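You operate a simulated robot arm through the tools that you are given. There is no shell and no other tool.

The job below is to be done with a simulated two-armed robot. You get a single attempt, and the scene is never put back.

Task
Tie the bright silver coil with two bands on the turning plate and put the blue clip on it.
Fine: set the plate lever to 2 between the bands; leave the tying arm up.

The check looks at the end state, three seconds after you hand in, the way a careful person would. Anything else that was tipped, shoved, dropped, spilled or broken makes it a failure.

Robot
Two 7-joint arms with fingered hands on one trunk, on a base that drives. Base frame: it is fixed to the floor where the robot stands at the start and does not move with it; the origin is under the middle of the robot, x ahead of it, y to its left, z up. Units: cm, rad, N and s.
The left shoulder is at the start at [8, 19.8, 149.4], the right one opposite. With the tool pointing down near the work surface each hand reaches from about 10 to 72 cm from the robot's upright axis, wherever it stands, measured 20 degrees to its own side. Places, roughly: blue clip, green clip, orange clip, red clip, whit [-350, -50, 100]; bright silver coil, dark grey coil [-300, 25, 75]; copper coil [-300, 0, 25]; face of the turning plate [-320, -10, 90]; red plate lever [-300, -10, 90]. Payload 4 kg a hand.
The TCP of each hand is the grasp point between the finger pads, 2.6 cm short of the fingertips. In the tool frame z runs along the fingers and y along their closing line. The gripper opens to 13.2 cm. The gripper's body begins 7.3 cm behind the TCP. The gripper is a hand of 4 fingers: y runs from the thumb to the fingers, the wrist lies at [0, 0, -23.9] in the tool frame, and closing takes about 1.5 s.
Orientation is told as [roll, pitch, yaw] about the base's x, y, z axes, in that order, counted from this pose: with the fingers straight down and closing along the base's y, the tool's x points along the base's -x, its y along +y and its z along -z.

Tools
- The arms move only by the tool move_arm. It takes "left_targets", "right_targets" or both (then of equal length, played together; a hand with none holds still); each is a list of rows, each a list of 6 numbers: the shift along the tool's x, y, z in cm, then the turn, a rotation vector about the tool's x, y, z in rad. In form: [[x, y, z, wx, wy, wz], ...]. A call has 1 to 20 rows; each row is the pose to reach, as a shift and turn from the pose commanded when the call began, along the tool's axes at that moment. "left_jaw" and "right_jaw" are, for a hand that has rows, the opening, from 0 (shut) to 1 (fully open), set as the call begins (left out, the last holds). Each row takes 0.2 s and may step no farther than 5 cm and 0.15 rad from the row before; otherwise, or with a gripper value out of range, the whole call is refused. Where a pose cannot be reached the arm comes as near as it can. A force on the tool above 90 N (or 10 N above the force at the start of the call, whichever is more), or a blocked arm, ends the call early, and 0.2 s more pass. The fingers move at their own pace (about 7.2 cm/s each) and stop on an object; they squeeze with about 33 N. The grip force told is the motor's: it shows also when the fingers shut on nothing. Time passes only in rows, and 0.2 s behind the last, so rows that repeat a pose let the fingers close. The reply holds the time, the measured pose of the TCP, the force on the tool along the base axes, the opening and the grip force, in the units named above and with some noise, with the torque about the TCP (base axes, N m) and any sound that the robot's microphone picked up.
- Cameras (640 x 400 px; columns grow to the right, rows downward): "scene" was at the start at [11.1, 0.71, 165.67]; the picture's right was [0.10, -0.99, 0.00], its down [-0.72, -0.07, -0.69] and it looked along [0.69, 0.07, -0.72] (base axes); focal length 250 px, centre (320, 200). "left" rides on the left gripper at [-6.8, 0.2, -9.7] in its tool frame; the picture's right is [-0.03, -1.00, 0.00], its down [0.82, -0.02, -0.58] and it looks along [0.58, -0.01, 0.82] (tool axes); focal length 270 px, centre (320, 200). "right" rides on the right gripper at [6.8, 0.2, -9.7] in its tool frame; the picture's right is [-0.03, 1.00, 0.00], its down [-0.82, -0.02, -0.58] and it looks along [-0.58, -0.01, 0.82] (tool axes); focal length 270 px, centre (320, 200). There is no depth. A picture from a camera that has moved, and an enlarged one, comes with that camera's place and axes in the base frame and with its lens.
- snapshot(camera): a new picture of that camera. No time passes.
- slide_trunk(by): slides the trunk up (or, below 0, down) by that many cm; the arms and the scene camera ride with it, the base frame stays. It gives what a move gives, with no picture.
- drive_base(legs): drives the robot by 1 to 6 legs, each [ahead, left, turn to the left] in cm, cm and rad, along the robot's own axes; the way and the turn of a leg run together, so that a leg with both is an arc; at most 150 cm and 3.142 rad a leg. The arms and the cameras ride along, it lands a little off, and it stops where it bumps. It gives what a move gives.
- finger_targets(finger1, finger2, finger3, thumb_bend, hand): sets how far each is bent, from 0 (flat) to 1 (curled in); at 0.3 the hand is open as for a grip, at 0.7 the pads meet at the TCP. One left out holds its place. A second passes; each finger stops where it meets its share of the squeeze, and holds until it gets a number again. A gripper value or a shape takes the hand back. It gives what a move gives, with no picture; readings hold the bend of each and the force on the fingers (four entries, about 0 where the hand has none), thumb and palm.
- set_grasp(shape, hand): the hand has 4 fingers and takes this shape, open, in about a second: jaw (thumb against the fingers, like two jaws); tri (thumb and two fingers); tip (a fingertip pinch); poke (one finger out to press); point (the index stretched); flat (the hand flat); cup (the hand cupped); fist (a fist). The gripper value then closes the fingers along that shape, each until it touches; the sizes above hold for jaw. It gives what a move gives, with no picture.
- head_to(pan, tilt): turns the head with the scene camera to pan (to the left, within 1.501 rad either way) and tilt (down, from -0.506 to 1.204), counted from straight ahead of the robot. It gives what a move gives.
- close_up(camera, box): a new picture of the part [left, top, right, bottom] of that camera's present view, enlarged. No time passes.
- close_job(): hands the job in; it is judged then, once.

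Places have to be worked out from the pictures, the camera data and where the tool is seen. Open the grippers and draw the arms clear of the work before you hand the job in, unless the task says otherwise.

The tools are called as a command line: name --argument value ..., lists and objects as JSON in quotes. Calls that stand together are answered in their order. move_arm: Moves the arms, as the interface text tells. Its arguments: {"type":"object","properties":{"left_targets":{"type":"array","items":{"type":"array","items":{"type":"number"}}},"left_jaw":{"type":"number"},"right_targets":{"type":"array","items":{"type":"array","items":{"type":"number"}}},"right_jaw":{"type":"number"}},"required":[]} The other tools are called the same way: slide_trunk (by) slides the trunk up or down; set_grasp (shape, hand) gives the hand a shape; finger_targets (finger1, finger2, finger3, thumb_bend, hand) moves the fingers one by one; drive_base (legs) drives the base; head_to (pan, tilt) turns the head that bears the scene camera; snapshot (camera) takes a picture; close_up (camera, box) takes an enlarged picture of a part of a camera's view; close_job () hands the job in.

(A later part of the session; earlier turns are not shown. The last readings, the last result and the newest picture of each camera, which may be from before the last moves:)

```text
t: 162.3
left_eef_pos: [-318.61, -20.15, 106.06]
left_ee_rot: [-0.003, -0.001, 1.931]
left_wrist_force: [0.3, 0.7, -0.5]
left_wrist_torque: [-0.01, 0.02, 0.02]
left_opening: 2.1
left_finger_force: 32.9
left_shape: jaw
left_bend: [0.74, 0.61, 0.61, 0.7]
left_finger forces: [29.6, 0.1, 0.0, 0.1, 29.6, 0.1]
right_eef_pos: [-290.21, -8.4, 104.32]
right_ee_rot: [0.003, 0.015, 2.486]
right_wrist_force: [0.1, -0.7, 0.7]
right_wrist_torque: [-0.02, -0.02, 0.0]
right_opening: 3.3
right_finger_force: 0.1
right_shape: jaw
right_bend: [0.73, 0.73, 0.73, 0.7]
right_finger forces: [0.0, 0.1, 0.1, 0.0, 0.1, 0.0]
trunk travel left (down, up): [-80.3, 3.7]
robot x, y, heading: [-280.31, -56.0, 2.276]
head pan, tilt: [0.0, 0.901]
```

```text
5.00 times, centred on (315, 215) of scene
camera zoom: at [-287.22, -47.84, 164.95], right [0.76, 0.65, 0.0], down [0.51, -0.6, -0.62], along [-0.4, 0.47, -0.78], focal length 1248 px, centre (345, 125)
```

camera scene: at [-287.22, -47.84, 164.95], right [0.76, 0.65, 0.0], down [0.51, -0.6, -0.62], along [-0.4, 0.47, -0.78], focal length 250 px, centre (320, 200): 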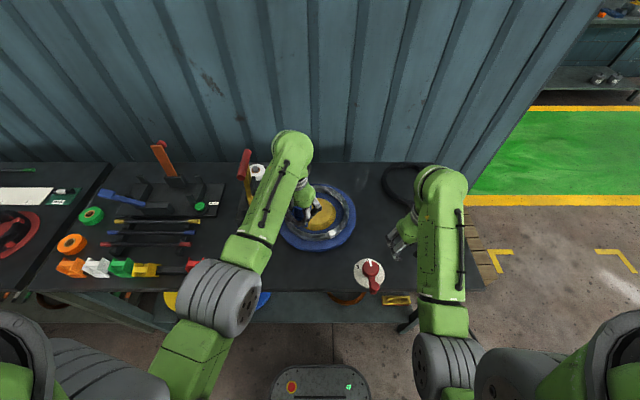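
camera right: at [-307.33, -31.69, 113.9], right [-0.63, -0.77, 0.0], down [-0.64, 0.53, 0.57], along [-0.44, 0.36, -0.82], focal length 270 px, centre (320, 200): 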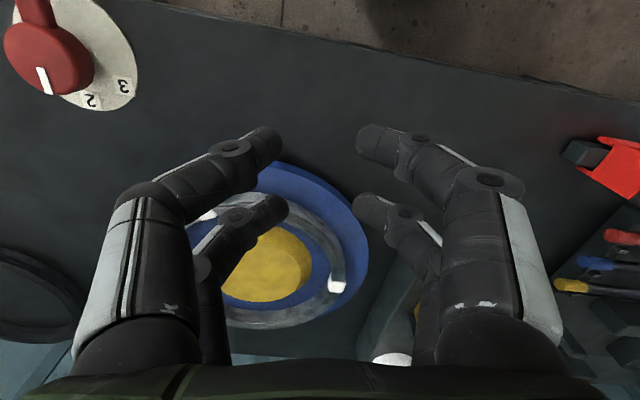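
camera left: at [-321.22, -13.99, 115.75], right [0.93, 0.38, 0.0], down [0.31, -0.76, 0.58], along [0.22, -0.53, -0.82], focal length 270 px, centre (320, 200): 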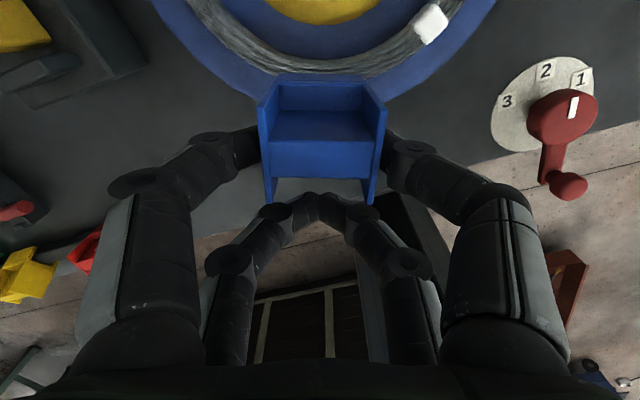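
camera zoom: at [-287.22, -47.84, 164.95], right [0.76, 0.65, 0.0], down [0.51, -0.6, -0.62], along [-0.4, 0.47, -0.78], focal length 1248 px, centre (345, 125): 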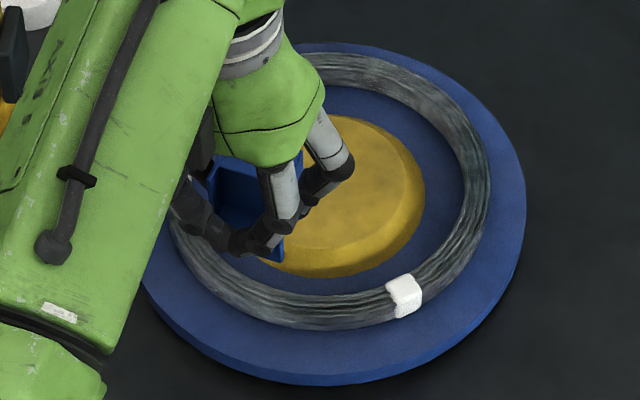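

The ring's wire centre line lies at tool x≈-2.05 against the clip's -1.85, and the hand's axis points through the ring's centre. I shift 0.2 cm forward and lower to z≈99.5, so the legs are about 1.5 cm above the ring.

move_arm --left_targets '[[-0.2, 0, 1.5, 0, 0, 0], [-0.2, 0, 3, 0, 0, 0], [-0.2, 0, 4.5, 0, 0, 0], [-0.2, 0, 6.5, 0, 0, 0], [-0.2, 0, 6.5, 0, 0, 0]]'

snapshot --camera "left"

close_up --camera "left" --box '[180, 0, 460, 160]'

close_up --camera "scene" --box '[265, 195, 345, 255]'

```text
t: 163.5
left_eef_pos: [-318.65, -20.02, 99.49]
left_ee_rot: [0.0, 0.0, 1.928]
left_wrist_force: [-0.4, -0.7, 0.0]
left_wrist_torque: [0.0, 0.01, -0.01]
left_opening: 2.09
left_finger_force: 32.9
left_shape: jaw
left_bend: [0.74, 0.61, 0.61, 0.7]
left_finger forces: [29.6, 0.0, 0.0, 0.1, 29.7, 0.0]
right_eef_pos: [-290.31, -8.35, 104.24]
right_ee_rot: [0.003, 0.015, 2.486]
right_wrist_force: [-0.8, 0.0, -0.1]
right_wrist_torque: [0.01, -0.01, -0.02]
right_opening: 3.3
right_finger_force: 0.0
right_shape: jaw
right_bend: [0.73, 0.73, 0.73, 0.7]
right_finger forces: [0.0, 0.0, 0.0, 0.1, 0.1, 0.0]
trunk travel left (down, up): [-80.3, 3.7]
robot x, y, heading: [-280.26, -55.65, 2.277]
head pan, tilt: [0.0, 0.901]
```

```text
taken
camera left: at [-321.3, -13.83, 109.18], right [0.93, 0.38, 0.0], down [0.31, -0.76, 0.58], along [0.22, -0.53, -0.82], focal length 270 px, centre (320, 200)
```

left: 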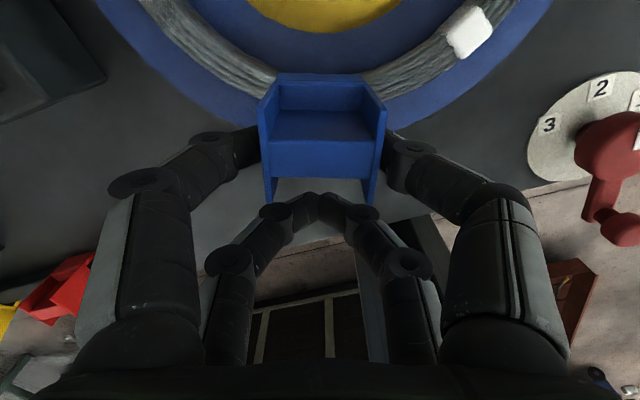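

```text
2.29 times, centred on (320, 80) of left
camera zoom: at [-321.3, -13.83, 109.18], right [0.93, 0.38, 0.0], down [0.31, -0.76, 0.58], along [0.22, -0.53, -0.82], focal length 618 px, centre (320, 474)
```

zoom: 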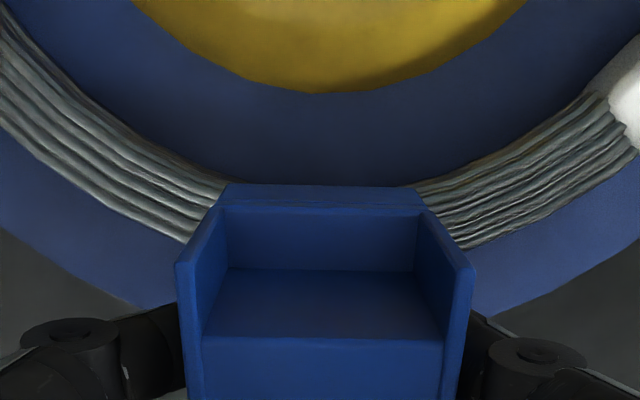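

```text
6.67 times, centred on (305, 225) of scene
camera zoom: at [-287.26, -47.78, 164.94], right [0.76, 0.65, 0.0], down [0.51, -0.6, -0.62], along [-0.4, 0.47, -0.78], focal length 1664 px, centre (420, 33)
```

zoom: 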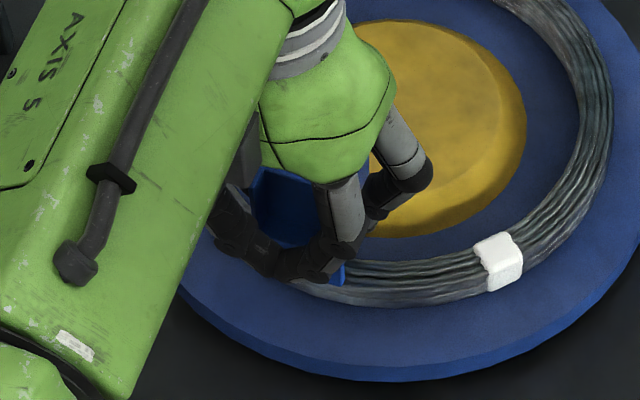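

The clip is centred over the wire bundle (clip centre x=-2.0, ring centre line x=-1.97). I lower slowly to z≈97.5, where the legs start to pass the wire, and check the force.

move_arm --left_targets '[[0, 0, 0.5, 0, 0, 0], [0, 0, 1.0, 0, 0, 0], [0, 0, 1.5, 0, 0, 0], [0, 0, 2.0, 0, 0, 0], [0, 0, 2.0, 0, 0, 0]]'

close_up --camera "left" --box '[180, 0, 460, 160]'

```text
t: 164.7
left_eef_pos: [-318.77, -19.96, 97.56]
left_ee_rot: [-0.001, -0.001, 1.933]
left_wrist_force: [-0.3, 0.4, 0.0]
left_wrist_torque: [0.01, -0.03, 0.03]
left_opening: 2.09
left_finger_force: 32.9
left_shape: jaw
left_bend: [0.74, 0.61, 0.61, 0.7]
left_finger forces: [29.6, 0.0, 0.1, 0.0, 29.6, 0.0]
right_eef_pos: [-290.25, -8.48, 104.34]
right_ee_rot: [0.004, 0.016, 2.486]
right_wrist_force: [0.2, 0.0, 0.2]
right_wrist_torque: [0.0, 0.01, -0.01]
right_opening: 3.31
right_finger_force: 0.1
right_shape: jaw
right_bend: [0.73, 0.73, 0.73, 0.7]
right_finger forces: [0.0, 0.0, 0.1, 0.0, 0.0, 0.1]
trunk travel left (down, up): [-80.3, 3.7]
robot x, y, heading: [-280.56, -55.59, 2.276]
head pan, tilt: [0.0, 0.901]
```

```text
2.29 times, centred on (320, 80) of left
camera zoom: at [-321.26, -13.81, 107.29], right [0.93, 0.38, 0.0], down [0.31, -0.76, 0.58], along [0.22, -0.53, -0.82], focal length 618 px, centre (320, 474)
```

zoom: 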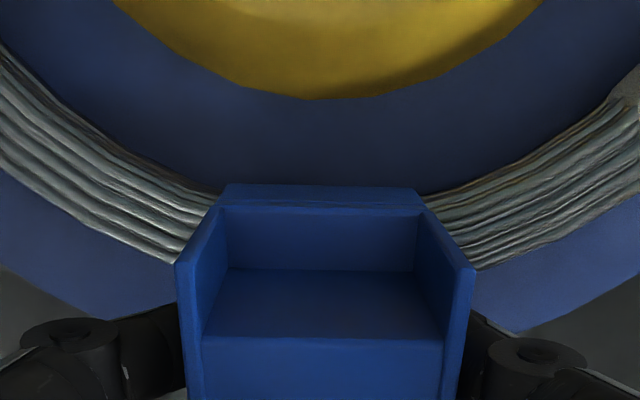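

No contact yet; the legs are at the wire's top and the fit is within about 0.2 cm. I shift 0.15 cm forward and go down in small steps toward the plate.

move_arm --left_targets '[[-0.15, 0, 0, 0, 0, 0], [-0.15, 0, 0.4, 0, 0, 0], [-0.15, 0, 0.8, 0, 0, 0], [-0.15, 0, 1.2, 0, 0, 0], [-0.15, 0, 1.2, 0, 0, 0]]'

close_up --camera "left" --box '[180, 0, 460, 160]'

close_up --camera "scene" --box '[265, 195, 345, 255]'

```text
t: 165.9
left_eef_pos: [-318.87, -19.79, 96.31]
left_ee_rot: [-0.002, -0.003, 1.931]
left_wrist_force: [-0.1, 0.0, -0.4]
left_wrist_torque: [0.01, -0.04, 0.04]
left_opening: 2.06
left_finger_force: 32.6
left_shape: jaw
left_bend: [0.74, 0.61, 0.61, 0.7]
left_finger forces: [29.6, 0.1, 0.0, 0.1, 29.6, 0.0]
right_eef_pos: [-290.3, -8.35, 104.26]
right_ee_rot: [0.004, 0.016, 2.483]
right_wrist_force: [-0.2, 0.2, -0.1]
right_wrist_torque: [0.02, 0.02, 0.02]
right_opening: 3.28
right_finger_force: 0.1
right_shape: jaw
right_bend: [0.73, 0.73, 0.73, 0.7]
right_finger forces: [0.0, 0.1, 0.0, 0.0, 0.0, 0.0]
trunk travel left (down, up): [-80.3, 3.7]
robot x, y, heading: [-280.5, -55.59, 2.283]
head pan, tilt: [0.0, 0.901]
```

```text
2.29 times, centred on (320, 80) of left
camera zoom: at [-321.45, -13.69, 106.07], right [0.93, 0.38, 0.0], down [0.31, -0.76, 0.58], along [0.22, -0.53, -0.82], focal length 618 px, centre (320, 474)
```

zoom: 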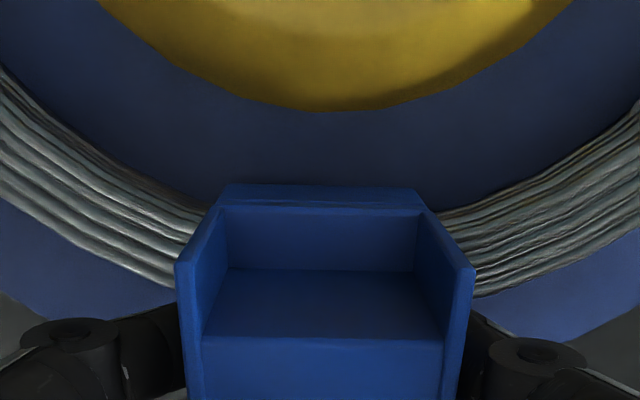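

```text
6.67 times, centred on (305, 225) of scene
camera zoom: at [-287.25, -47.82, 164.95], right [0.76, 0.65, 0.0], down [0.51, -0.6, -0.62], along [-0.4, 0.47, -0.78], focal length 1664 px, centre (420, 33)
```

zoom: 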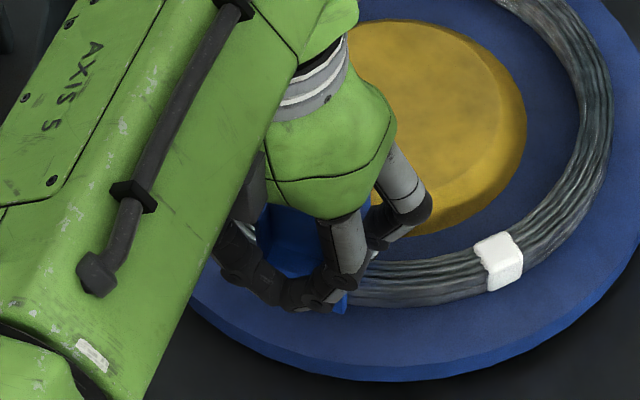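

No resistance: the legs have slid down on both sides of the wire (bottom about 89.7). I go on in 0.25 cm steps until it seats.

move_arm --left_targets '[[0, 0, 0.25, 0, 0, 0], [0, 0, 0.5, 0, 0, 0], [0, 0, 0.75, 0, 0, 0], [0, 0, 0.75, 0, 0, 0]]'

close_up --camera "left" --box '[180, 0, 460, 160]'

```text
t: 166.9
left_eef_pos: [-318.92, -19.8, 95.61]
left_ee_rot: [-0.001, -0.003, 1.933]
left_wrist_force: [-0.2, -0.2, -0.2]
left_wrist_torque: [-0.02, -0.02, -0.03]
left_opening: 2.07
left_finger_force: 33.4
left_shape: jaw
left_bend: [0.74, 0.61, 0.61, 0.7]
left_finger forces: [29.6, 0.0, 0.0, 0.0, 29.6, 0.1]
right_eef_pos: [-290.19, -8.46, 104.36]
right_ee_rot: [0.004, 0.017, 2.486]
right_wrist_force: [-0.5, -0.2, -0.9]
right_wrist_torque: [0.02, -0.03, 0.02]
right_opening: 3.3
right_finger_force: 0.0
right_shape: jaw
right_bend: [0.73, 0.73, 0.73, 0.7]
right_finger forces: [0.1, 0.1, 0.0, 0.0, 0.1, 0.0]
trunk travel left (down, up): [-80.3, 3.7]
robot x, y, heading: [-280.8, -55.79, 2.275]
head pan, tilt: [0.0, 0.901]
```

```text
2.29 times, centred on (320, 80) of left
camera zoom: at [-321.4, -13.64, 105.35], right [0.93, 0.38, 0.0], down [0.31, -0.76, 0.58], along [0.22, -0.53, -0.82], focal length 618 px, centre (320, 474)
```

zoom: 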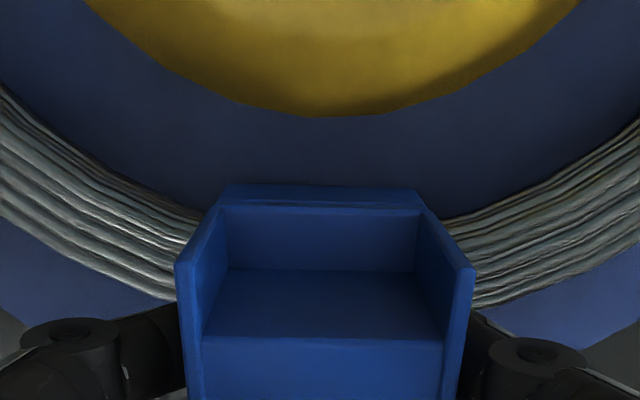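

Still no contact at z=95.6. I continue down in 0.2 cm steps.

move_arm --left_targets '[[0, 0, 0.2, 0, 0, 0], [0, 0, 0.4, 0, 0, 0], [0, 0, 0.4, 0, 0, 0]]'

```text
t: 167.7
left_eef_pos: [-318.85, -19.82, 95.29]
left_ee_rot: [-0.002, 0.0, 1.93]
left_wrist_force: [0.0, -1.6, 3.5]
left_wrist_torque: [0.08, -0.06, 0.01]
left_opening: 2.1
left_finger_force: 32.8
left_shape: jaw
left_bend: [0.74, 0.61, 0.61, 0.7]
left_finger forces: [30.5, 0.0, 0.0, 0.0, 30.6, 0.0]
right_eef_pos: [-290.3, -8.37, 104.36]
right_ee_rot: [0.003, 0.014, 2.487]
right_wrist_force: [0.3, 1.1, 0.6]
right_wrist_torque: [0.0, 0.03, 0.0]
right_opening: 3.31
right_finger_force: 0.1
right_shape: jaw
right_bend: [0.73, 0.73, 0.73, 0.7]
right_finger forces: [0.0, 0.0, 0.0, 0.0, 0.0, 0.0]
trunk travel left (down, up): [-80.3, 3.7]
robot x, y, heading: [-280.42, -56.0, 2.279]
head pan, tilt: [0.0, 0.901]
```

Light contact (3.5 N) at z=95.3: the clip is seating. I press 0.2 cm more to make sure it sits down fully.

move_arm --left_targets '[[0, 0, 0.1, 0, 0, 0], [0, 0, 0.2, 0, 0, 0], [0, 0, 0.2, 0, 0, 0]]'

close_up --camera "left" --box '[180, 0, 460, 160]'

close_up --camera "scene" --box '[265, 195, 345, 255]'

```text
t: 168.5
left_eef_pos: [-318.81, -19.83, 95.26]
left_ee_rot: [-0.002, -0.004, 1.933]
left_wrist_force: [0.3, 0.7, 9.4]
left_wrist_torque: [0.22, 0.0, -0.01]
left_opening: 2.12
left_finger_force: 33.2
left_shape: jaw
left_bend: [0.74, 0.61, 0.61, 0.7]
left_finger forces: [31.8, 0.0, 0.0, 0.1, 31.9, 0.0]
right_eef_pos: [-290.15, -8.41, 104.25]
right_ee_rot: [0.005, 0.014, 2.484]
right_wrist_force: [-0.9, -0.9, 0.0]
right_wrist_torque: [-0.05, 0.01, 0.03]
right_opening: 3.27
right_finger_force: 0.1
right_shape: jaw
right_bend: [0.73, 0.73, 0.73, 0.7]
right_finger forces: [0.0, 0.0, 0.0, 0.0, 0.1, 0.0]
trunk travel left (down, up): [-80.3, 3.7]
robot x, y, heading: [-280.63, -56.07, 2.278]
head pan, tilt: [0.0, 0.901]
```

```text
2.29 times, centred on (320, 80) of left
camera zoom: at [-321.35, -13.73, 104.96], right [0.93, 0.38, 0.0], down [0.31, -0.76, 0.57], along [0.22, -0.53, -0.82], focal length 618 px, centre (320, 474)
```

zoom: 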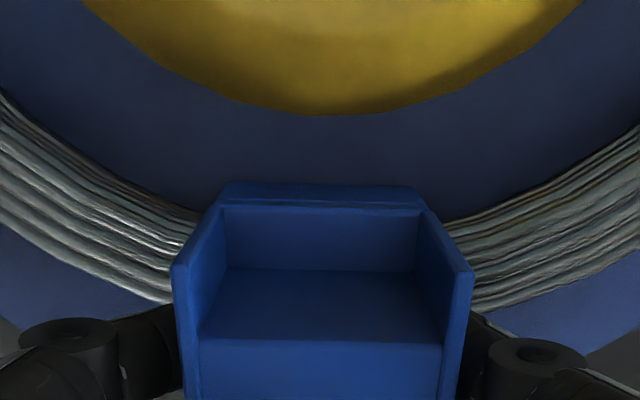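

```text
6.67 times, centred on (305, 225) of scene
camera zoom: at [-287.14, -47.92, 164.97], right [0.76, 0.65, 0.0], down [0.51, -0.6, -0.62], along [-0.4, 0.47, -0.78], focal length 1664 px, centre (420, 33)
```

zoom: 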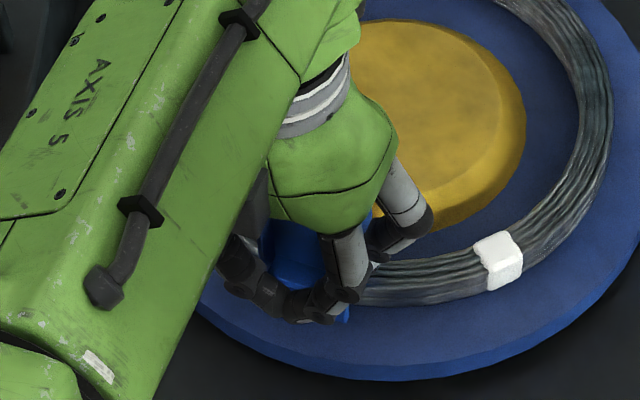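

The clip is down (9 N, no further travel). I relax the press slightly, open the hand and lift straight up.

move_arm --left_targets '[[0, 0, -0.2, 0, 0, 0], [0, 0, -0.2, 0, 0, 0], [0, 0, -0.2, 0, 0, 0], [0, 0, -0.2, 0, 0, 0], [0, 0, -0.2, 0, 0, 0]]' --left_jaw 0.5

snapshot --camera "left"

```text
t: 169.7
left_eef_pos: [-318.88, -19.96, 95.23]
left_ee_rot: [-0.003, -0.001, 1.93]
left_wrist_force: [-0.7, 0.4, -0.7]
left_wrist_torque: [-0.01, 0.01, -0.01]
left_opening: 6.5
left_finger_force: 0.1
left_shape: jaw
left_bend: [0.73, 0.73, 0.73, 0.7]
left_finger forces: [0.1, 0.0, 0.1, 0.0, 0.0, 0.0]
right_eef_pos: [-290.18, -8.55, 104.11]
right_ee_rot: [0.003, 0.015, 2.485]
right_wrist_force: [-0.7, -0.4, -0.5]
right_wrist_torque: [0.01, 0.04, 0.01]
right_opening: 3.29
right_finger_force: 0.1
right_shape: jaw
right_bend: [0.73, 0.73, 0.73, 0.7]
right_finger forces: [0.0, 0.0, 0.0, 0.0, 0.0, 0.0]
trunk travel left (down, up): [-80.3, 3.7]
robot x, y, heading: [-280.89, -55.69, 2.278]
head pan, tilt: [0.0, 0.901]
```

```text
taken
camera left: at [-321.43, -13.72, 105.0], right [0.93, 0.38, 0.0], down [0.31, -0.76, 0.58], along [0.22, -0.53, -0.82], focal length 270 px, centre (320, 200)
```

left: 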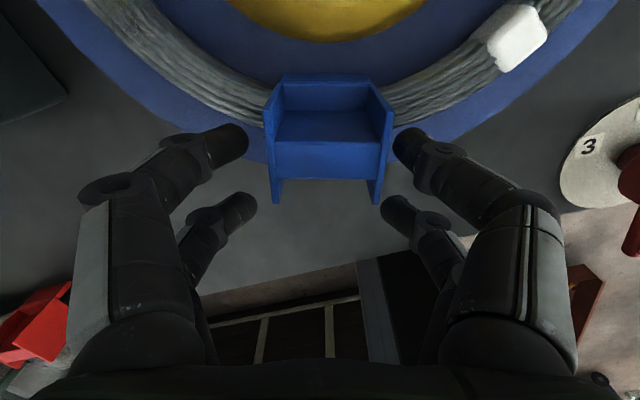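

The clip stays upright on the ring with the fingers free on both sides. I lift straight up, then draw back.

move_arm --left_targets '[[0, 0, -1, 0, 0, 0], [0, 0, -3, 0, 0, 0], [0, 0, -6, 0, 0, 0], [0, 0, -9, 0, 0, 0], [3, 0, -10, 0, 0, 0], [6, 0, -10, 0, 0, 0.05], [9, 1, -10, 0, 0, -0.05], [12, 2, -10, 0, 0, -0.12]]'

snapshot --camera "scene"

close_up --camera "scene" --box '[255, 165, 385, 265]'

```text
t: 171.5
left_eef_pos: [-316.45, -32.09, 105.33]
left_ee_rot: [0.0, -0.003, 2.052]
left_wrist_force: [-0.4, 0.2, -0.7]
left_wrist_torque: [0.04, 0.01, 0.01]
left_opening: 6.52
left_finger_force: 0.1
left_shape: jaw
left_bend: [0.73, 0.73, 0.73, 0.7]
left_finger forces: [0.1, 0.0, 0.0, 0.0, 0.0, 0.0]
right_eef_pos: [-290.36, -8.54, 104.32]
right_ee_rot: [0.003, 0.013, 2.485]
right_wrist_force: [-0.8, -0.6, -0.2]
right_wrist_torque: [-0.01, -0.01, 0.01]
right_opening: 3.3
right_finger_force: 0.1
right_shape: jaw
right_bend: [0.73, 0.73, 0.73, 0.7]
right_finger forces: [0.0, 0.1, 0.0, 0.0, 0.0, 0.0]
trunk travel left (down, up): [-80.3, 3.7]
robot x, y, heading: [-280.62, -55.7, 2.279]
head pan, tilt: [0.0, 0.901]
```

```text
taken
camera scene: at [-287.21, -47.99, 164.96], right [0.76, 0.65, 0.0], down [0.51, -0.6, -0.62], along [-0.4, 0.47, -0.78], focal length 250 px, centre (320, 200)
```

scene: 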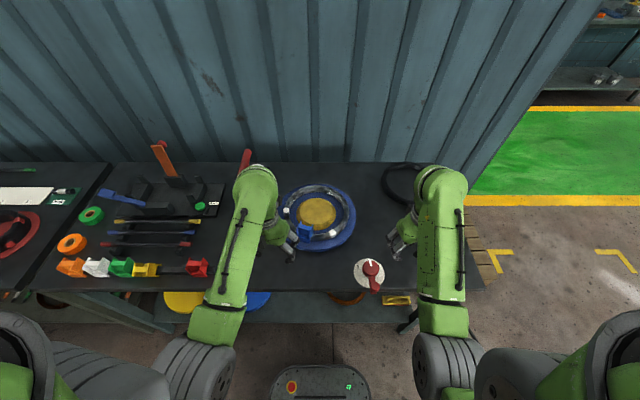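

```text
4.00 times, centred on (320, 215) of scene
camera zoom: at [-287.21, -47.99, 164.96], right [0.76, 0.65, 0.0], down [0.51, -0.6, -0.62], along [-0.4, 0.47, -0.78], focal length 998 px, centre (320, 140)
```

zoom: 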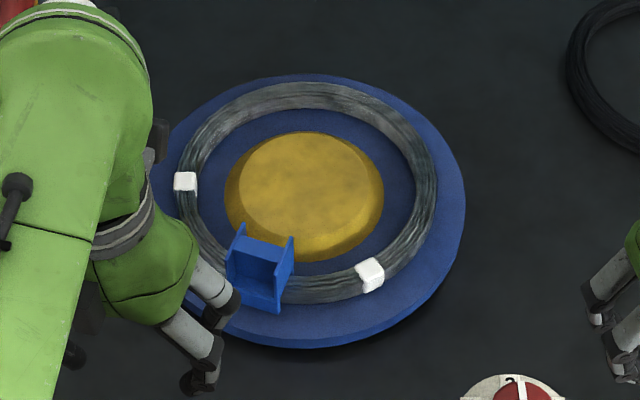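

The blue clip sits on the coil between the two bands. I enlarge it and the lever once more to verify.

close_up --camera "scene" --box '[285, 205, 335, 245]'

close_up --camera "scene" --box '[340, 245, 400, 295]'

close_up --camera "scene" --box '[40, 130, 260, 290]'

```text
10.00 times, centred on (310, 225) of scene
camera zoom: at [-287.21, -47.99, 164.96], right [0.76, 0.65, 0.0], down [0.51, -0.6, -0.62], along [-0.4, 0.47, -0.78], focal length 2496 px, centre (420, -50)
```

zoom: 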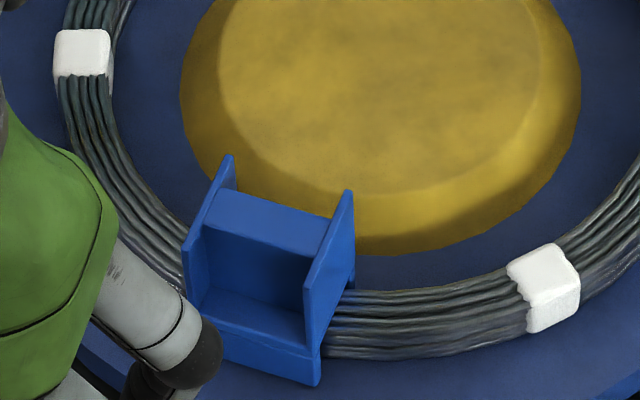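

```text
8.00 times, centred on (370, 270) of scene
camera zoom: at [-287.21, -47.99, 164.96], right [0.76, 0.65, 0.0], down [0.51, -0.6, -0.62], along [-0.4, 0.47, -0.78], focal length 1997 px, centre (-80, -360)
```

zoom: 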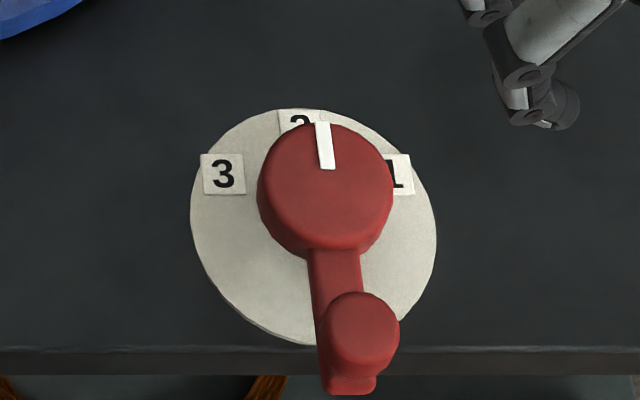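

```text
2.50 times, centred on (150, 210) of scene
camera zoom: at [-287.21, -47.99, 164.96], right [0.76, 0.65, 0.0], down [0.51, -0.6, -0.62], along [-0.4, 0.47, -0.78], focal length 624 px, centre (745, 175)
```

zoom: 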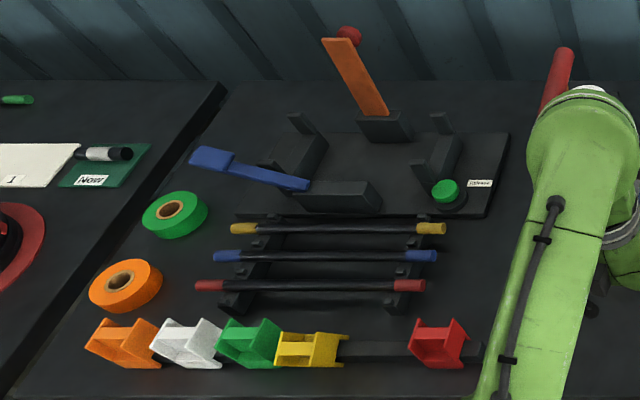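

The yellow clip on the rail looks different from its neighbours; I enlarge it to see whether it was disturbed.

close_up --camera "scene" --box '[110, 245, 220, 290]'

close_up --camera "scene" --box '[125, 252, 185, 287]'

```text
5.82 times, centred on (165, 268) of scene
camera zoom: at [-287.21, -47.99, 164.96], right [0.76, 0.65, 0.0], down [0.51, -0.6, -0.62], along [-0.4, 0.47, -0.78], focal length 1452 px, centre (1222, -193)
```

zoom: 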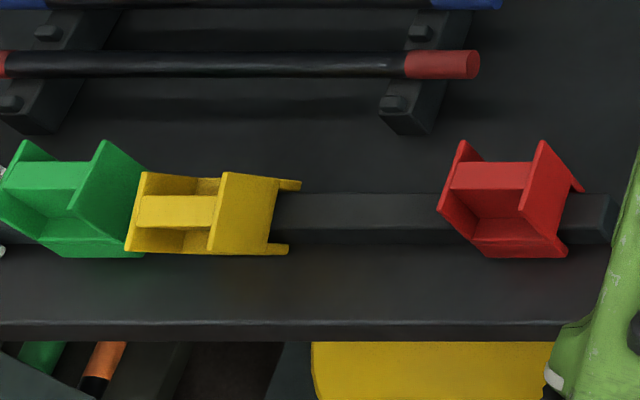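

```text
10.67 times, centred on (155, 270) of scene
camera zoom: at [-287.21, -47.99, 164.96], right [0.76, 0.65, 0.0], down [0.51, -0.6, -0.62], along [-0.4, 0.47, -0.78], focal length 2662 px, centre (2080, -541)
```

zoom: 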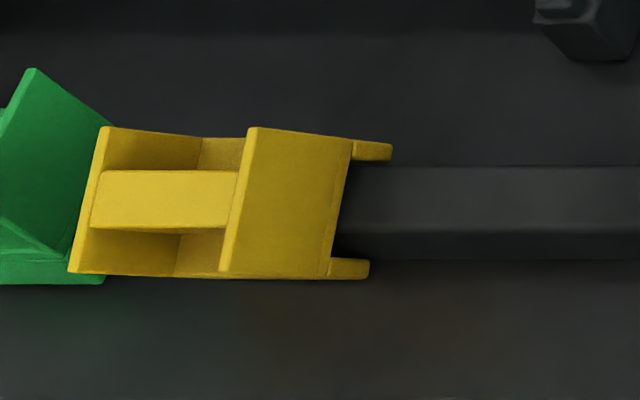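

The yellow clip was tipped over to the left when I lifted the blue one (a finger knuckle must have dragged its plate). I must set it upright again, so I drive back left to inspect it closely.

drive_base --legs '[[0, 15, 0], [0, 15, 0]]'

move_arm --left_targets '[[0, 0, 0, 0, 0, 0], [0, 0, 0, 0, 0, 0]]'

snapshot --camera "scene"

snapshot --camera "left"

```text
t: 173.8
left_eef_pos: [-339.19, -51.49, 105.25]
left_ee_rot: [0.001, 0.001, 2.055]
left_wrist_force: [-0.2, 0.4, 0.0]
left_wrist_torque: [-0.02, -0.01, 0.0]
left_opening: 6.57
left_finger_force: 0.1
left_shape: jaw
left_bend: [0.73, 0.73, 0.73, 0.7]
left_finger forces: [0.0, 0.1, 0.0, 0.1, 0.0, 0.0]
right_eef_pos: [-313.07, -28.01, 104.24]
right_ee_rot: [0.005, 0.017, 2.49]
right_wrist_force: [-0.5, 0.9, 0.2]
right_wrist_torque: [-0.02, -0.03, 0.01]
right_opening: 3.29
right_finger_force: 0.1
right_shape: jaw
right_bend: [0.73, 0.73, 0.73, 0.7]
right_finger forces: [0.0, 0.0, 0.0, 0.0, 0.0, 0.1]
trunk travel left (down, up): [-80.3, 3.7]
robot x, y, heading: [-303.44, -75.57, 2.281]
head pan, tilt: [0.0, 0.901]
```

```text
t: 174.4
left_eef_pos: [-339.35, -51.56, 105.34]
left_ee_rot: [0.002, -0.002, 2.055]
left_wrist_force: [0.7, 0.7, 0.6]
left_wrist_torque: [0.01, 0.01, 0.02]
left_opening: 6.56
left_finger_force: 0.0
left_shape: jaw
left_bend: [0.73, 0.73, 0.73, 0.7]
left_finger forces: [0.0, 0.0, 0.1, 0.1, 0.0, 0.1]
right_eef_pos: [-313.09, -27.89, 104.23]
right_ee_rot: [0.004, 0.015, 2.49]
right_wrist_force: [-0.1, 0.9, -0.4]
right_wrist_torque: [-0.01, 0.0, -0.04]
right_opening: 3.25
right_finger_force: 0.0
right_shape: jaw
right_bend: [0.73, 0.73, 0.73, 0.7]
right_finger forces: [0.1, 0.0, 0.1, 0.0, 0.0, 0.0]
trunk travel left (down, up): [-80.3, 3.7]
robot x, y, heading: [-303.21, -75.41, 2.281]
head pan, tilt: [0.0, 0.901]
```

```text
taken
camera scene: at [-309.93, -67.26, 164.95], right [0.76, 0.65, 0.0], down [0.51, -0.6, -0.62], along [-0.41, 0.47, -0.78], focal length 250 px, centre (320, 200)
```

scene: 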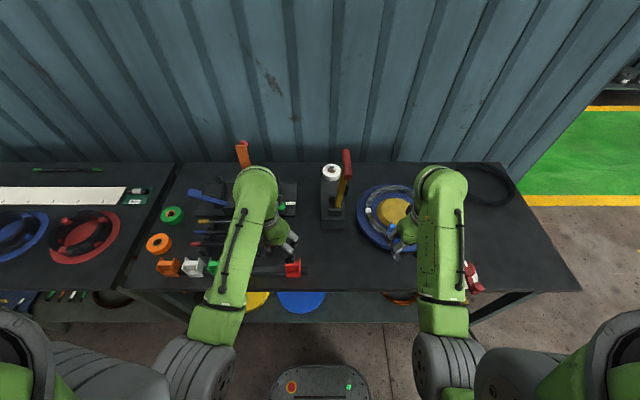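

```text
taken
camera left: at [-342.66, -45.71, 115.01], right [0.87, 0.49, 0.0], down [0.4, -0.71, 0.58], along [0.28, -0.5, -0.82], focal length 270 px, centre (320, 200)
```

left: 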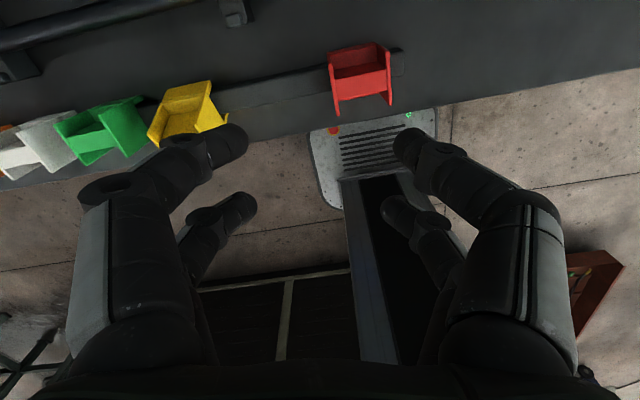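

I move the left hand out to the far left, squared up, for a free view of the clip row.

move_arm --left_targets '[[0.25, 4.4, 0, 0, 0, -0.04], [0.5, 8.8, 0, 0, 0, -0.08], [0.8, 13.2, 0, 0, 0, -0.11], [1.05, 17.6, 0, 0, 0, -0.15], [1.3, 22, 0, 0, 0, -0.19], [1.58, 26.5, 0, 0, 0, -0.226]]'

close_up --camera "scene" --box '[150, 235, 320, 300]'

close_up --camera "scene" --box '[200, 245, 270, 290]'

snapshot --camera "left"

```text
t: 175.8
left_eef_pos: [-362.46, -65.52, 105.15]
left_ee_rot: [-0.003, 0.001, 2.28]
left_wrist_force: [-0.7, -0.1, -0.3]
left_wrist_torque: [-0.05, 0.02, -0.01]
left_opening: 6.57
left_finger_force: 0.1
left_shape: jaw
left_bend: [0.73, 0.73, 0.73, 0.7]
left_finger forces: [0.0, 0.0, 0.0, 0.0, 0.0, 0.1]
right_eef_pos: [-313.29, -28.05, 104.23]
right_ee_rot: [0.002, 0.015, 2.489]
right_wrist_force: [-0.2, -0.2, -1.1]
right_wrist_torque: [0.0, -0.02, 0.02]
right_opening: 3.29
right_finger_force: 0.0
right_shape: jaw
right_bend: [0.73, 0.73, 0.73, 0.7]
right_finger forces: [0.0, 0.0, 0.0, 0.1, 0.1, 0.0]
trunk travel left (down, up): [-80.3, 3.7]
robot x, y, heading: [-303.15, -75.3, 2.281]
head pan, tilt: [0.0, 0.901]
```

```text
3.76 times, centred on (235, 268) of scene
camera zoom: at [-310.3, -67.43, 164.94], right [0.76, 0.65, 0.0], down [0.51, -0.59, -0.62], along [-0.4, 0.47, -0.78], focal length 940 px, centre (640, -54)
```

zoom: 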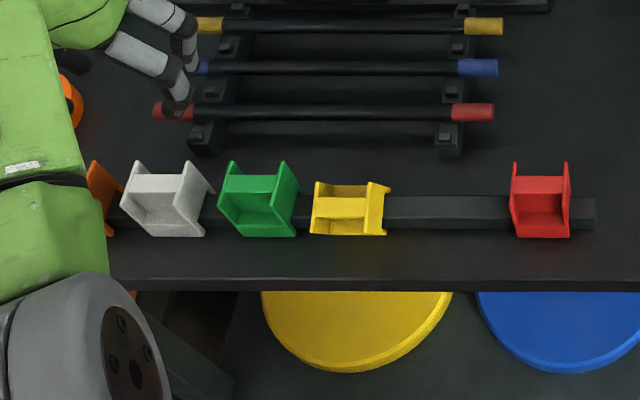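

```text
8.89 times, centred on (235, 268) of scene
camera zoom: at [-310.3, -67.43, 164.94], right [0.76, 0.65, 0.0], down [0.51, -0.59, -0.62], along [-0.4, 0.47, -0.78], focal length 2218 px, centre (1076, -400)
```

zoom: 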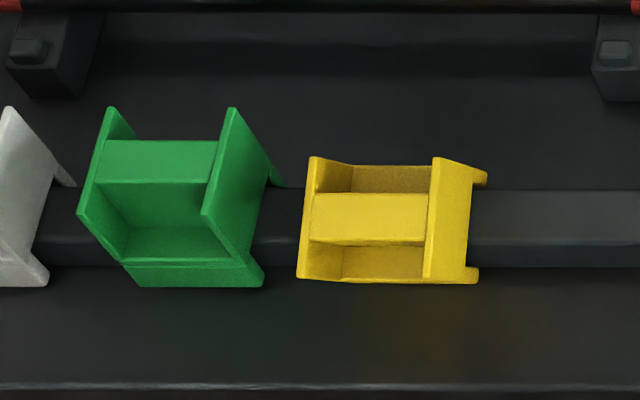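

```text
taken
camera left: at [-367.03, -60.59, 114.88], right [0.74, 0.67, 0.0], down [0.55, -0.61, 0.58], along [0.39, -0.43, -0.82], focal length 270 px, centre (320, 200)
```

left: 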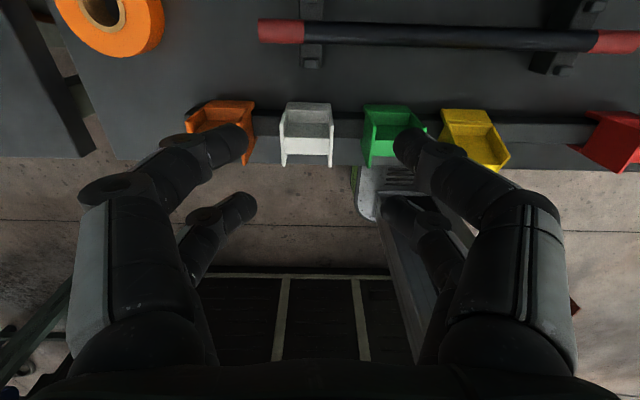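

The yellow clip is still astride the rail but leans toward the robot by roughly 20°. I look at it from the left hand's camera too before correcting it.

close_up --camera "left" --box '[350, 85, 530, 185]'

close_up --camera "left" --box '[170, 85, 350, 185]'

close_up --camera "right" --box '[520, 80, 640, 200]'

```text
3.56 times, centred on (440, 135) of left
camera zoom: at [-367.03, -60.59, 114.88], right [0.74, 0.67, 0.0], down [0.55, -0.61, 0.58], along [0.39, -0.43, -0.82], focal length 961 px, centre (-107, 431)
```

zoom: 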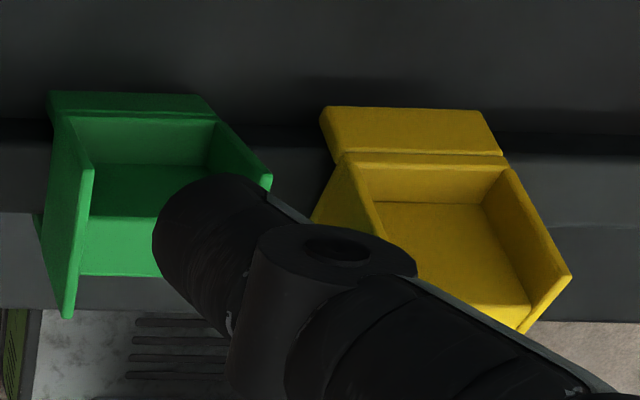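

```text
3.56 times, centred on (260, 135) of left
camera zoom: at [-367.03, -60.59, 114.88], right [0.74, 0.67, 0.0], down [0.55, -0.61, 0.58], along [0.39, -0.43, -0.82], focal length 961 px, centre (533, 431)
```

zoom: 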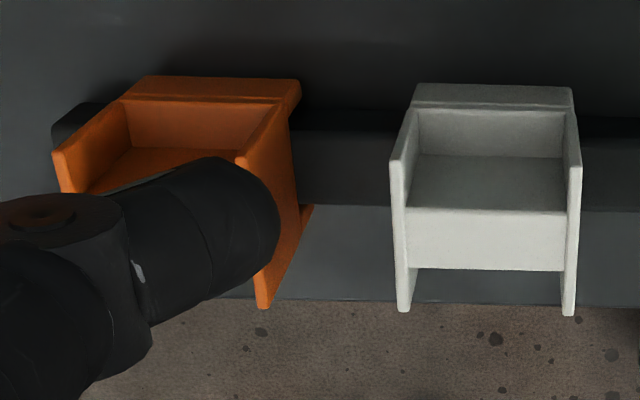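

```text
3.33 times, centred on (580, 140) of right
camera zoom: at [-308.04, -32.07, 113.96], right [-0.63, -0.78, 0.0], down [-0.64, 0.52, 0.56], along [-0.44, 0.35, -0.83], focal length 901 px, centre (-547, 400)
```

zoom: 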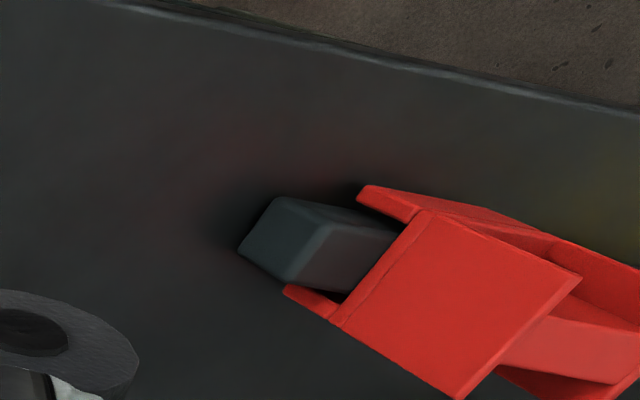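

It only leans toward the robot, still at its place on the rail (24.1 cm left). With the hand closed as a peg I will go between its end plates from the robot's side and push its middle rib gently upright. I bring the closed left hand in front of it.

move_arm --left_targets '[[2.4, -3.6, 0, 0, 0, 0], [4.8, -7.1, 0, 0, 0, 0], [7.2, -10.7, 0, 0, 0, 0], [9.55, -14.2, 0, 0, 0, 0], [9.55, -14.2, 2.5, 0, 0, 0], [9.55, -14.2, 5, 0, 0, 0], [9.55, -14.2, 7.5, 0, 0, 0], [9.55, -14.2, 7.5, 0, 0, 0]]' --left_jaw 0

snapshot --camera "left"

close_up --camera "scene" --box '[190, 225, 310, 300]'

```text
t: 176.9
left_eef_pos: [-353.29, -62.77, 111.84]
left_ee_rot: [0.033, -0.215, 2.404]
left_wrist_force: [-0.1, -0.3, 0.0]
left_wrist_torque: [0.0, -0.02, 0.04]
left_opening: 0.0
left_finger_force: 33.3
left_shape: jaw
left_bend: [0.62, 0.63, 0.63, 0.7]
left_finger forces: [0.1, 0.1, 0.0, 0.0, 0.0, 0.0]
right_eef_pos: [-313.16, -27.91, 104.41]
right_ee_rot: [0.006, 0.014, 2.488]
right_wrist_force: [-0.6, 0.0, 0.1]
right_wrist_torque: [0.02, 0.03, 0.0]
right_opening: 3.27
right_finger_force: 0.0
right_shape: jaw
right_bend: [0.73, 0.73, 0.73, 0.7]
right_finger forces: [0.1, 0.1, 0.0, 0.1, 0.1, 0.0]
trunk travel left (down, up): [-80.3, 3.7]
robot x, y, heading: [-303.39, -75.25, 2.279]
head pan, tilt: [0.0, 0.901]
stopped in row 5 (left hand): the arm was blocked; the commanded pose is now the measured one
```

```text
taken
camera left: at [-356.62, -59.7, 122.82], right [0.65, 0.76, -0.03], down [0.71, -0.59, 0.39], along [0.28, -0.27, -0.92], focal length 270 px, centre (320, 200)
```

left: 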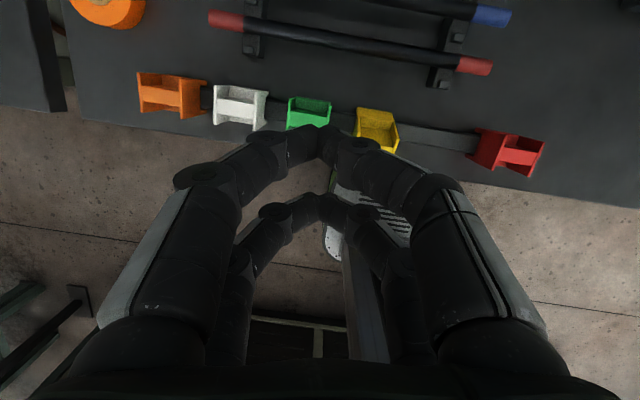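

```text
5.33 times, centred on (250, 262) of scene
camera zoom: at [-310.08, -67.41, 165.09], right [0.76, 0.65, 0.0], down [0.51, -0.59, -0.62], along [-0.4, 0.47, -0.78], focal length 1331 px, centre (693, -133)
```

zoom: 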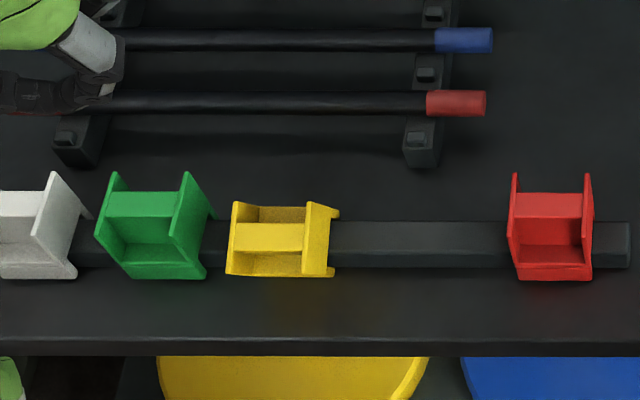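

The left arm cannot work that close to the body. I drive the base back 10 cm so the clip lies farther out in front.

drive_base --legs '[[-10, 0, 0]]'

move_arm --left_targets '[[0, 0, 0, 0, 0, 0], [0, 0, 0, 0, 0, 0], [0, 0, 0, 0, 0, 0], [0, 0, 0, 0, 0, 0]]'

snapshot --camera "scene"

```text
t: 178.1
left_eef_pos: [-347.41, -69.78, 111.27]
left_ee_rot: [0.034, -0.207, 2.407]
left_wrist_force: [-0.6, -0.8, -0.2]
left_wrist_torque: [-0.04, -0.02, 0.0]
left_opening: 0.03
left_finger_force: 32.8
left_shape: jaw
left_bend: [0.62, 0.63, 0.63, 0.7]
left_finger forces: [0.0, 0.1, 0.0, 0.0, 0.0, 0.0]
right_eef_pos: [-307.2, -34.91, 103.97]
right_ee_rot: [0.005, 0.022, 2.489]
right_wrist_force: [0.5, 0.6, 0.0]
right_wrist_torque: [-0.01, -0.04, 0.01]
right_opening: 3.3
right_finger_force: 0.1
right_shape: jaw
right_bend: [0.73, 0.73, 0.73, 0.7]
right_finger forces: [0.1, 0.1, 0.0, 0.0, 0.1, 0.0]
trunk travel left (down, up): [-80.3, 3.7]
robot x, y, heading: [-296.85, -82.91, 2.284]
head pan, tilt: [0.0, 0.901]
```

```text
t: 179.1
left_eef_pos: [-346.91, -70.54, 111.81]
left_ee_rot: [0.032, -0.218, 2.406]
left_wrist_force: [0.5, -0.8, -0.5]
left_wrist_torque: [0.0, 0.02, 0.01]
left_opening: 0.0
left_finger_force: 33.0
left_shape: jaw
left_bend: [0.62, 0.63, 0.63, 0.7]
left_finger forces: [0.1, 0.1, 0.0, 0.0, 0.1, 0.0]
right_eef_pos: [-306.68, -35.67, 104.26]
right_ee_rot: [0.002, 0.013, 2.489]
right_wrist_force: [0.2, -0.3, -0.2]
right_wrist_torque: [0.04, 0.02, 0.0]
right_opening: 3.28
right_finger_force: 0.1
right_shape: jaw
right_bend: [0.73, 0.73, 0.73, 0.7]
right_finger forces: [0.1, 0.1, 0.0, 0.0, 0.0, 0.0]
trunk travel left (down, up): [-80.3, 3.7]
robot x, y, heading: [-297.06, -82.8, 2.281]
head pan, tilt: [0.0, 0.901]
```

```text
taken
camera scene: at [-303.46, -75.16, 164.95], right [0.76, 0.65, 0.0], down [0.51, -0.59, -0.62], along [-0.41, 0.47, -0.78], focal length 250 px, centre (320, 200)
```

scene: 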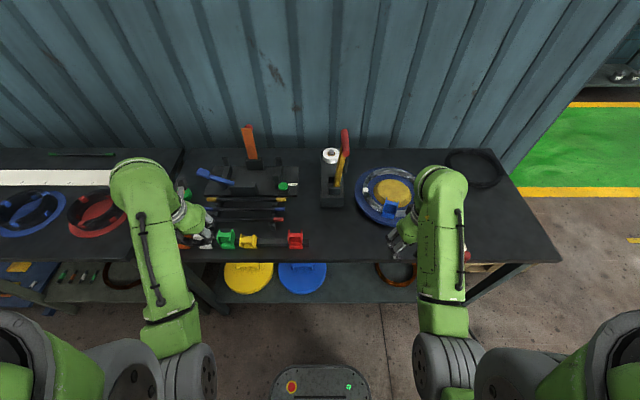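

The base is farther back now. I enlarge the clips to re-measure them from here.

close_up --camera "scene" --box '[205, 220, 310, 265]'

```text
6.10 times, centred on (258, 242) of scene
camera zoom: at [-303.46, -75.16, 164.95], right [0.76, 0.65, 0.0], down [0.51, -0.59, -0.62], along [-0.41, 0.47, -0.78], focal length 1521 px, centre (701, -59)
```

zoom: 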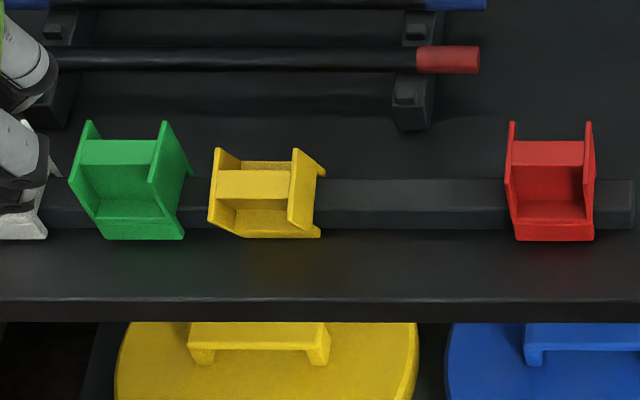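

The lean is confirmed (rib top about 2.1 cm toward the robot). I straighten the closed left hand and bring it to 46.6 cm ahead, 24.1 cm left, at z≈107.

move_arm --left_targets '[[-0.56, -1.6, 1.4, 0.008, 0.055, 0.031], [-1.12, -3.2, 2.8, 0.016, 0.109, 0.062], [-1.67, -4.75, 4.2, 0.025, 0.164, 0.094], [-2.23, -6.33, 5.61, 0.033, 0.218, 0.125], [-2.23, -6.33, 5.61, 0.033, 0.218, 0.125], [-2.23, -6.33, 5.61, 0.033, 0.218, 0.125]]'

snapshot --camera "left"

snapshot --camera "scene"

```text
t: 180.5
left_eef_pos: [-345.12, -63.58, 106.37]
left_ee_rot: [0.011, 0.006, 2.286]
left_wrist_force: [0.5, -0.6, 0.0]
left_wrist_torque: [0.0, 0.01, 0.0]
left_opening: 0.0
left_finger_force: 32.7
left_shape: jaw
left_bend: [0.62, 0.63, 0.63, 0.7]
left_finger forces: [0.0, 0.1, 0.1, 0.0, 0.0, 0.1]
right_eef_pos: [-306.77, -35.42, 104.29]
right_ee_rot: [0.003, 0.017, 2.49]
right_wrist_force: [-0.1, 0.4, 0.9]
right_wrist_torque: [-0.02, 0.03, 0.02]
right_opening: 3.29
right_finger_force: 0.0
right_shape: jaw
right_bend: [0.73, 0.73, 0.73, 0.7]
right_finger forces: [0.0, 0.1, 0.0, 0.0, 0.0, 0.1]
trunk travel left (down, up): [-80.3, 3.7]
robot x, y, heading: [-297.11, -82.84, 2.283]
head pan, tilt: [0.0, 0.901]
```

```text
taken
camera left: at [-349.71, -58.59, 116.07], right [0.74, 0.67, -0.01], down [0.55, -0.6, 0.58], along [0.39, -0.44, -0.81], focal length 270 px, centre (320, 200)
```

left: 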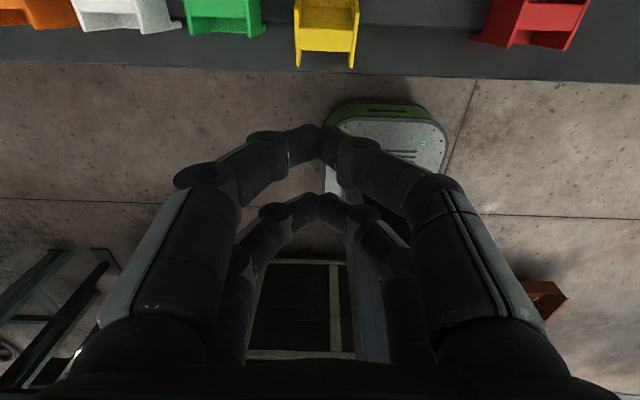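

```text
taken
camera scene: at [-303.62, -75.0, 164.95], right [0.76, 0.65, 0.0], down [0.51, -0.59, -0.62], along [-0.4, 0.47, -0.78], focal length 250 px, centre (320, 200)
```

scene: 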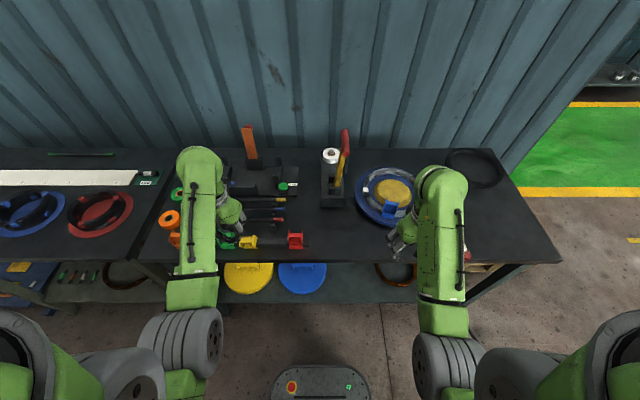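

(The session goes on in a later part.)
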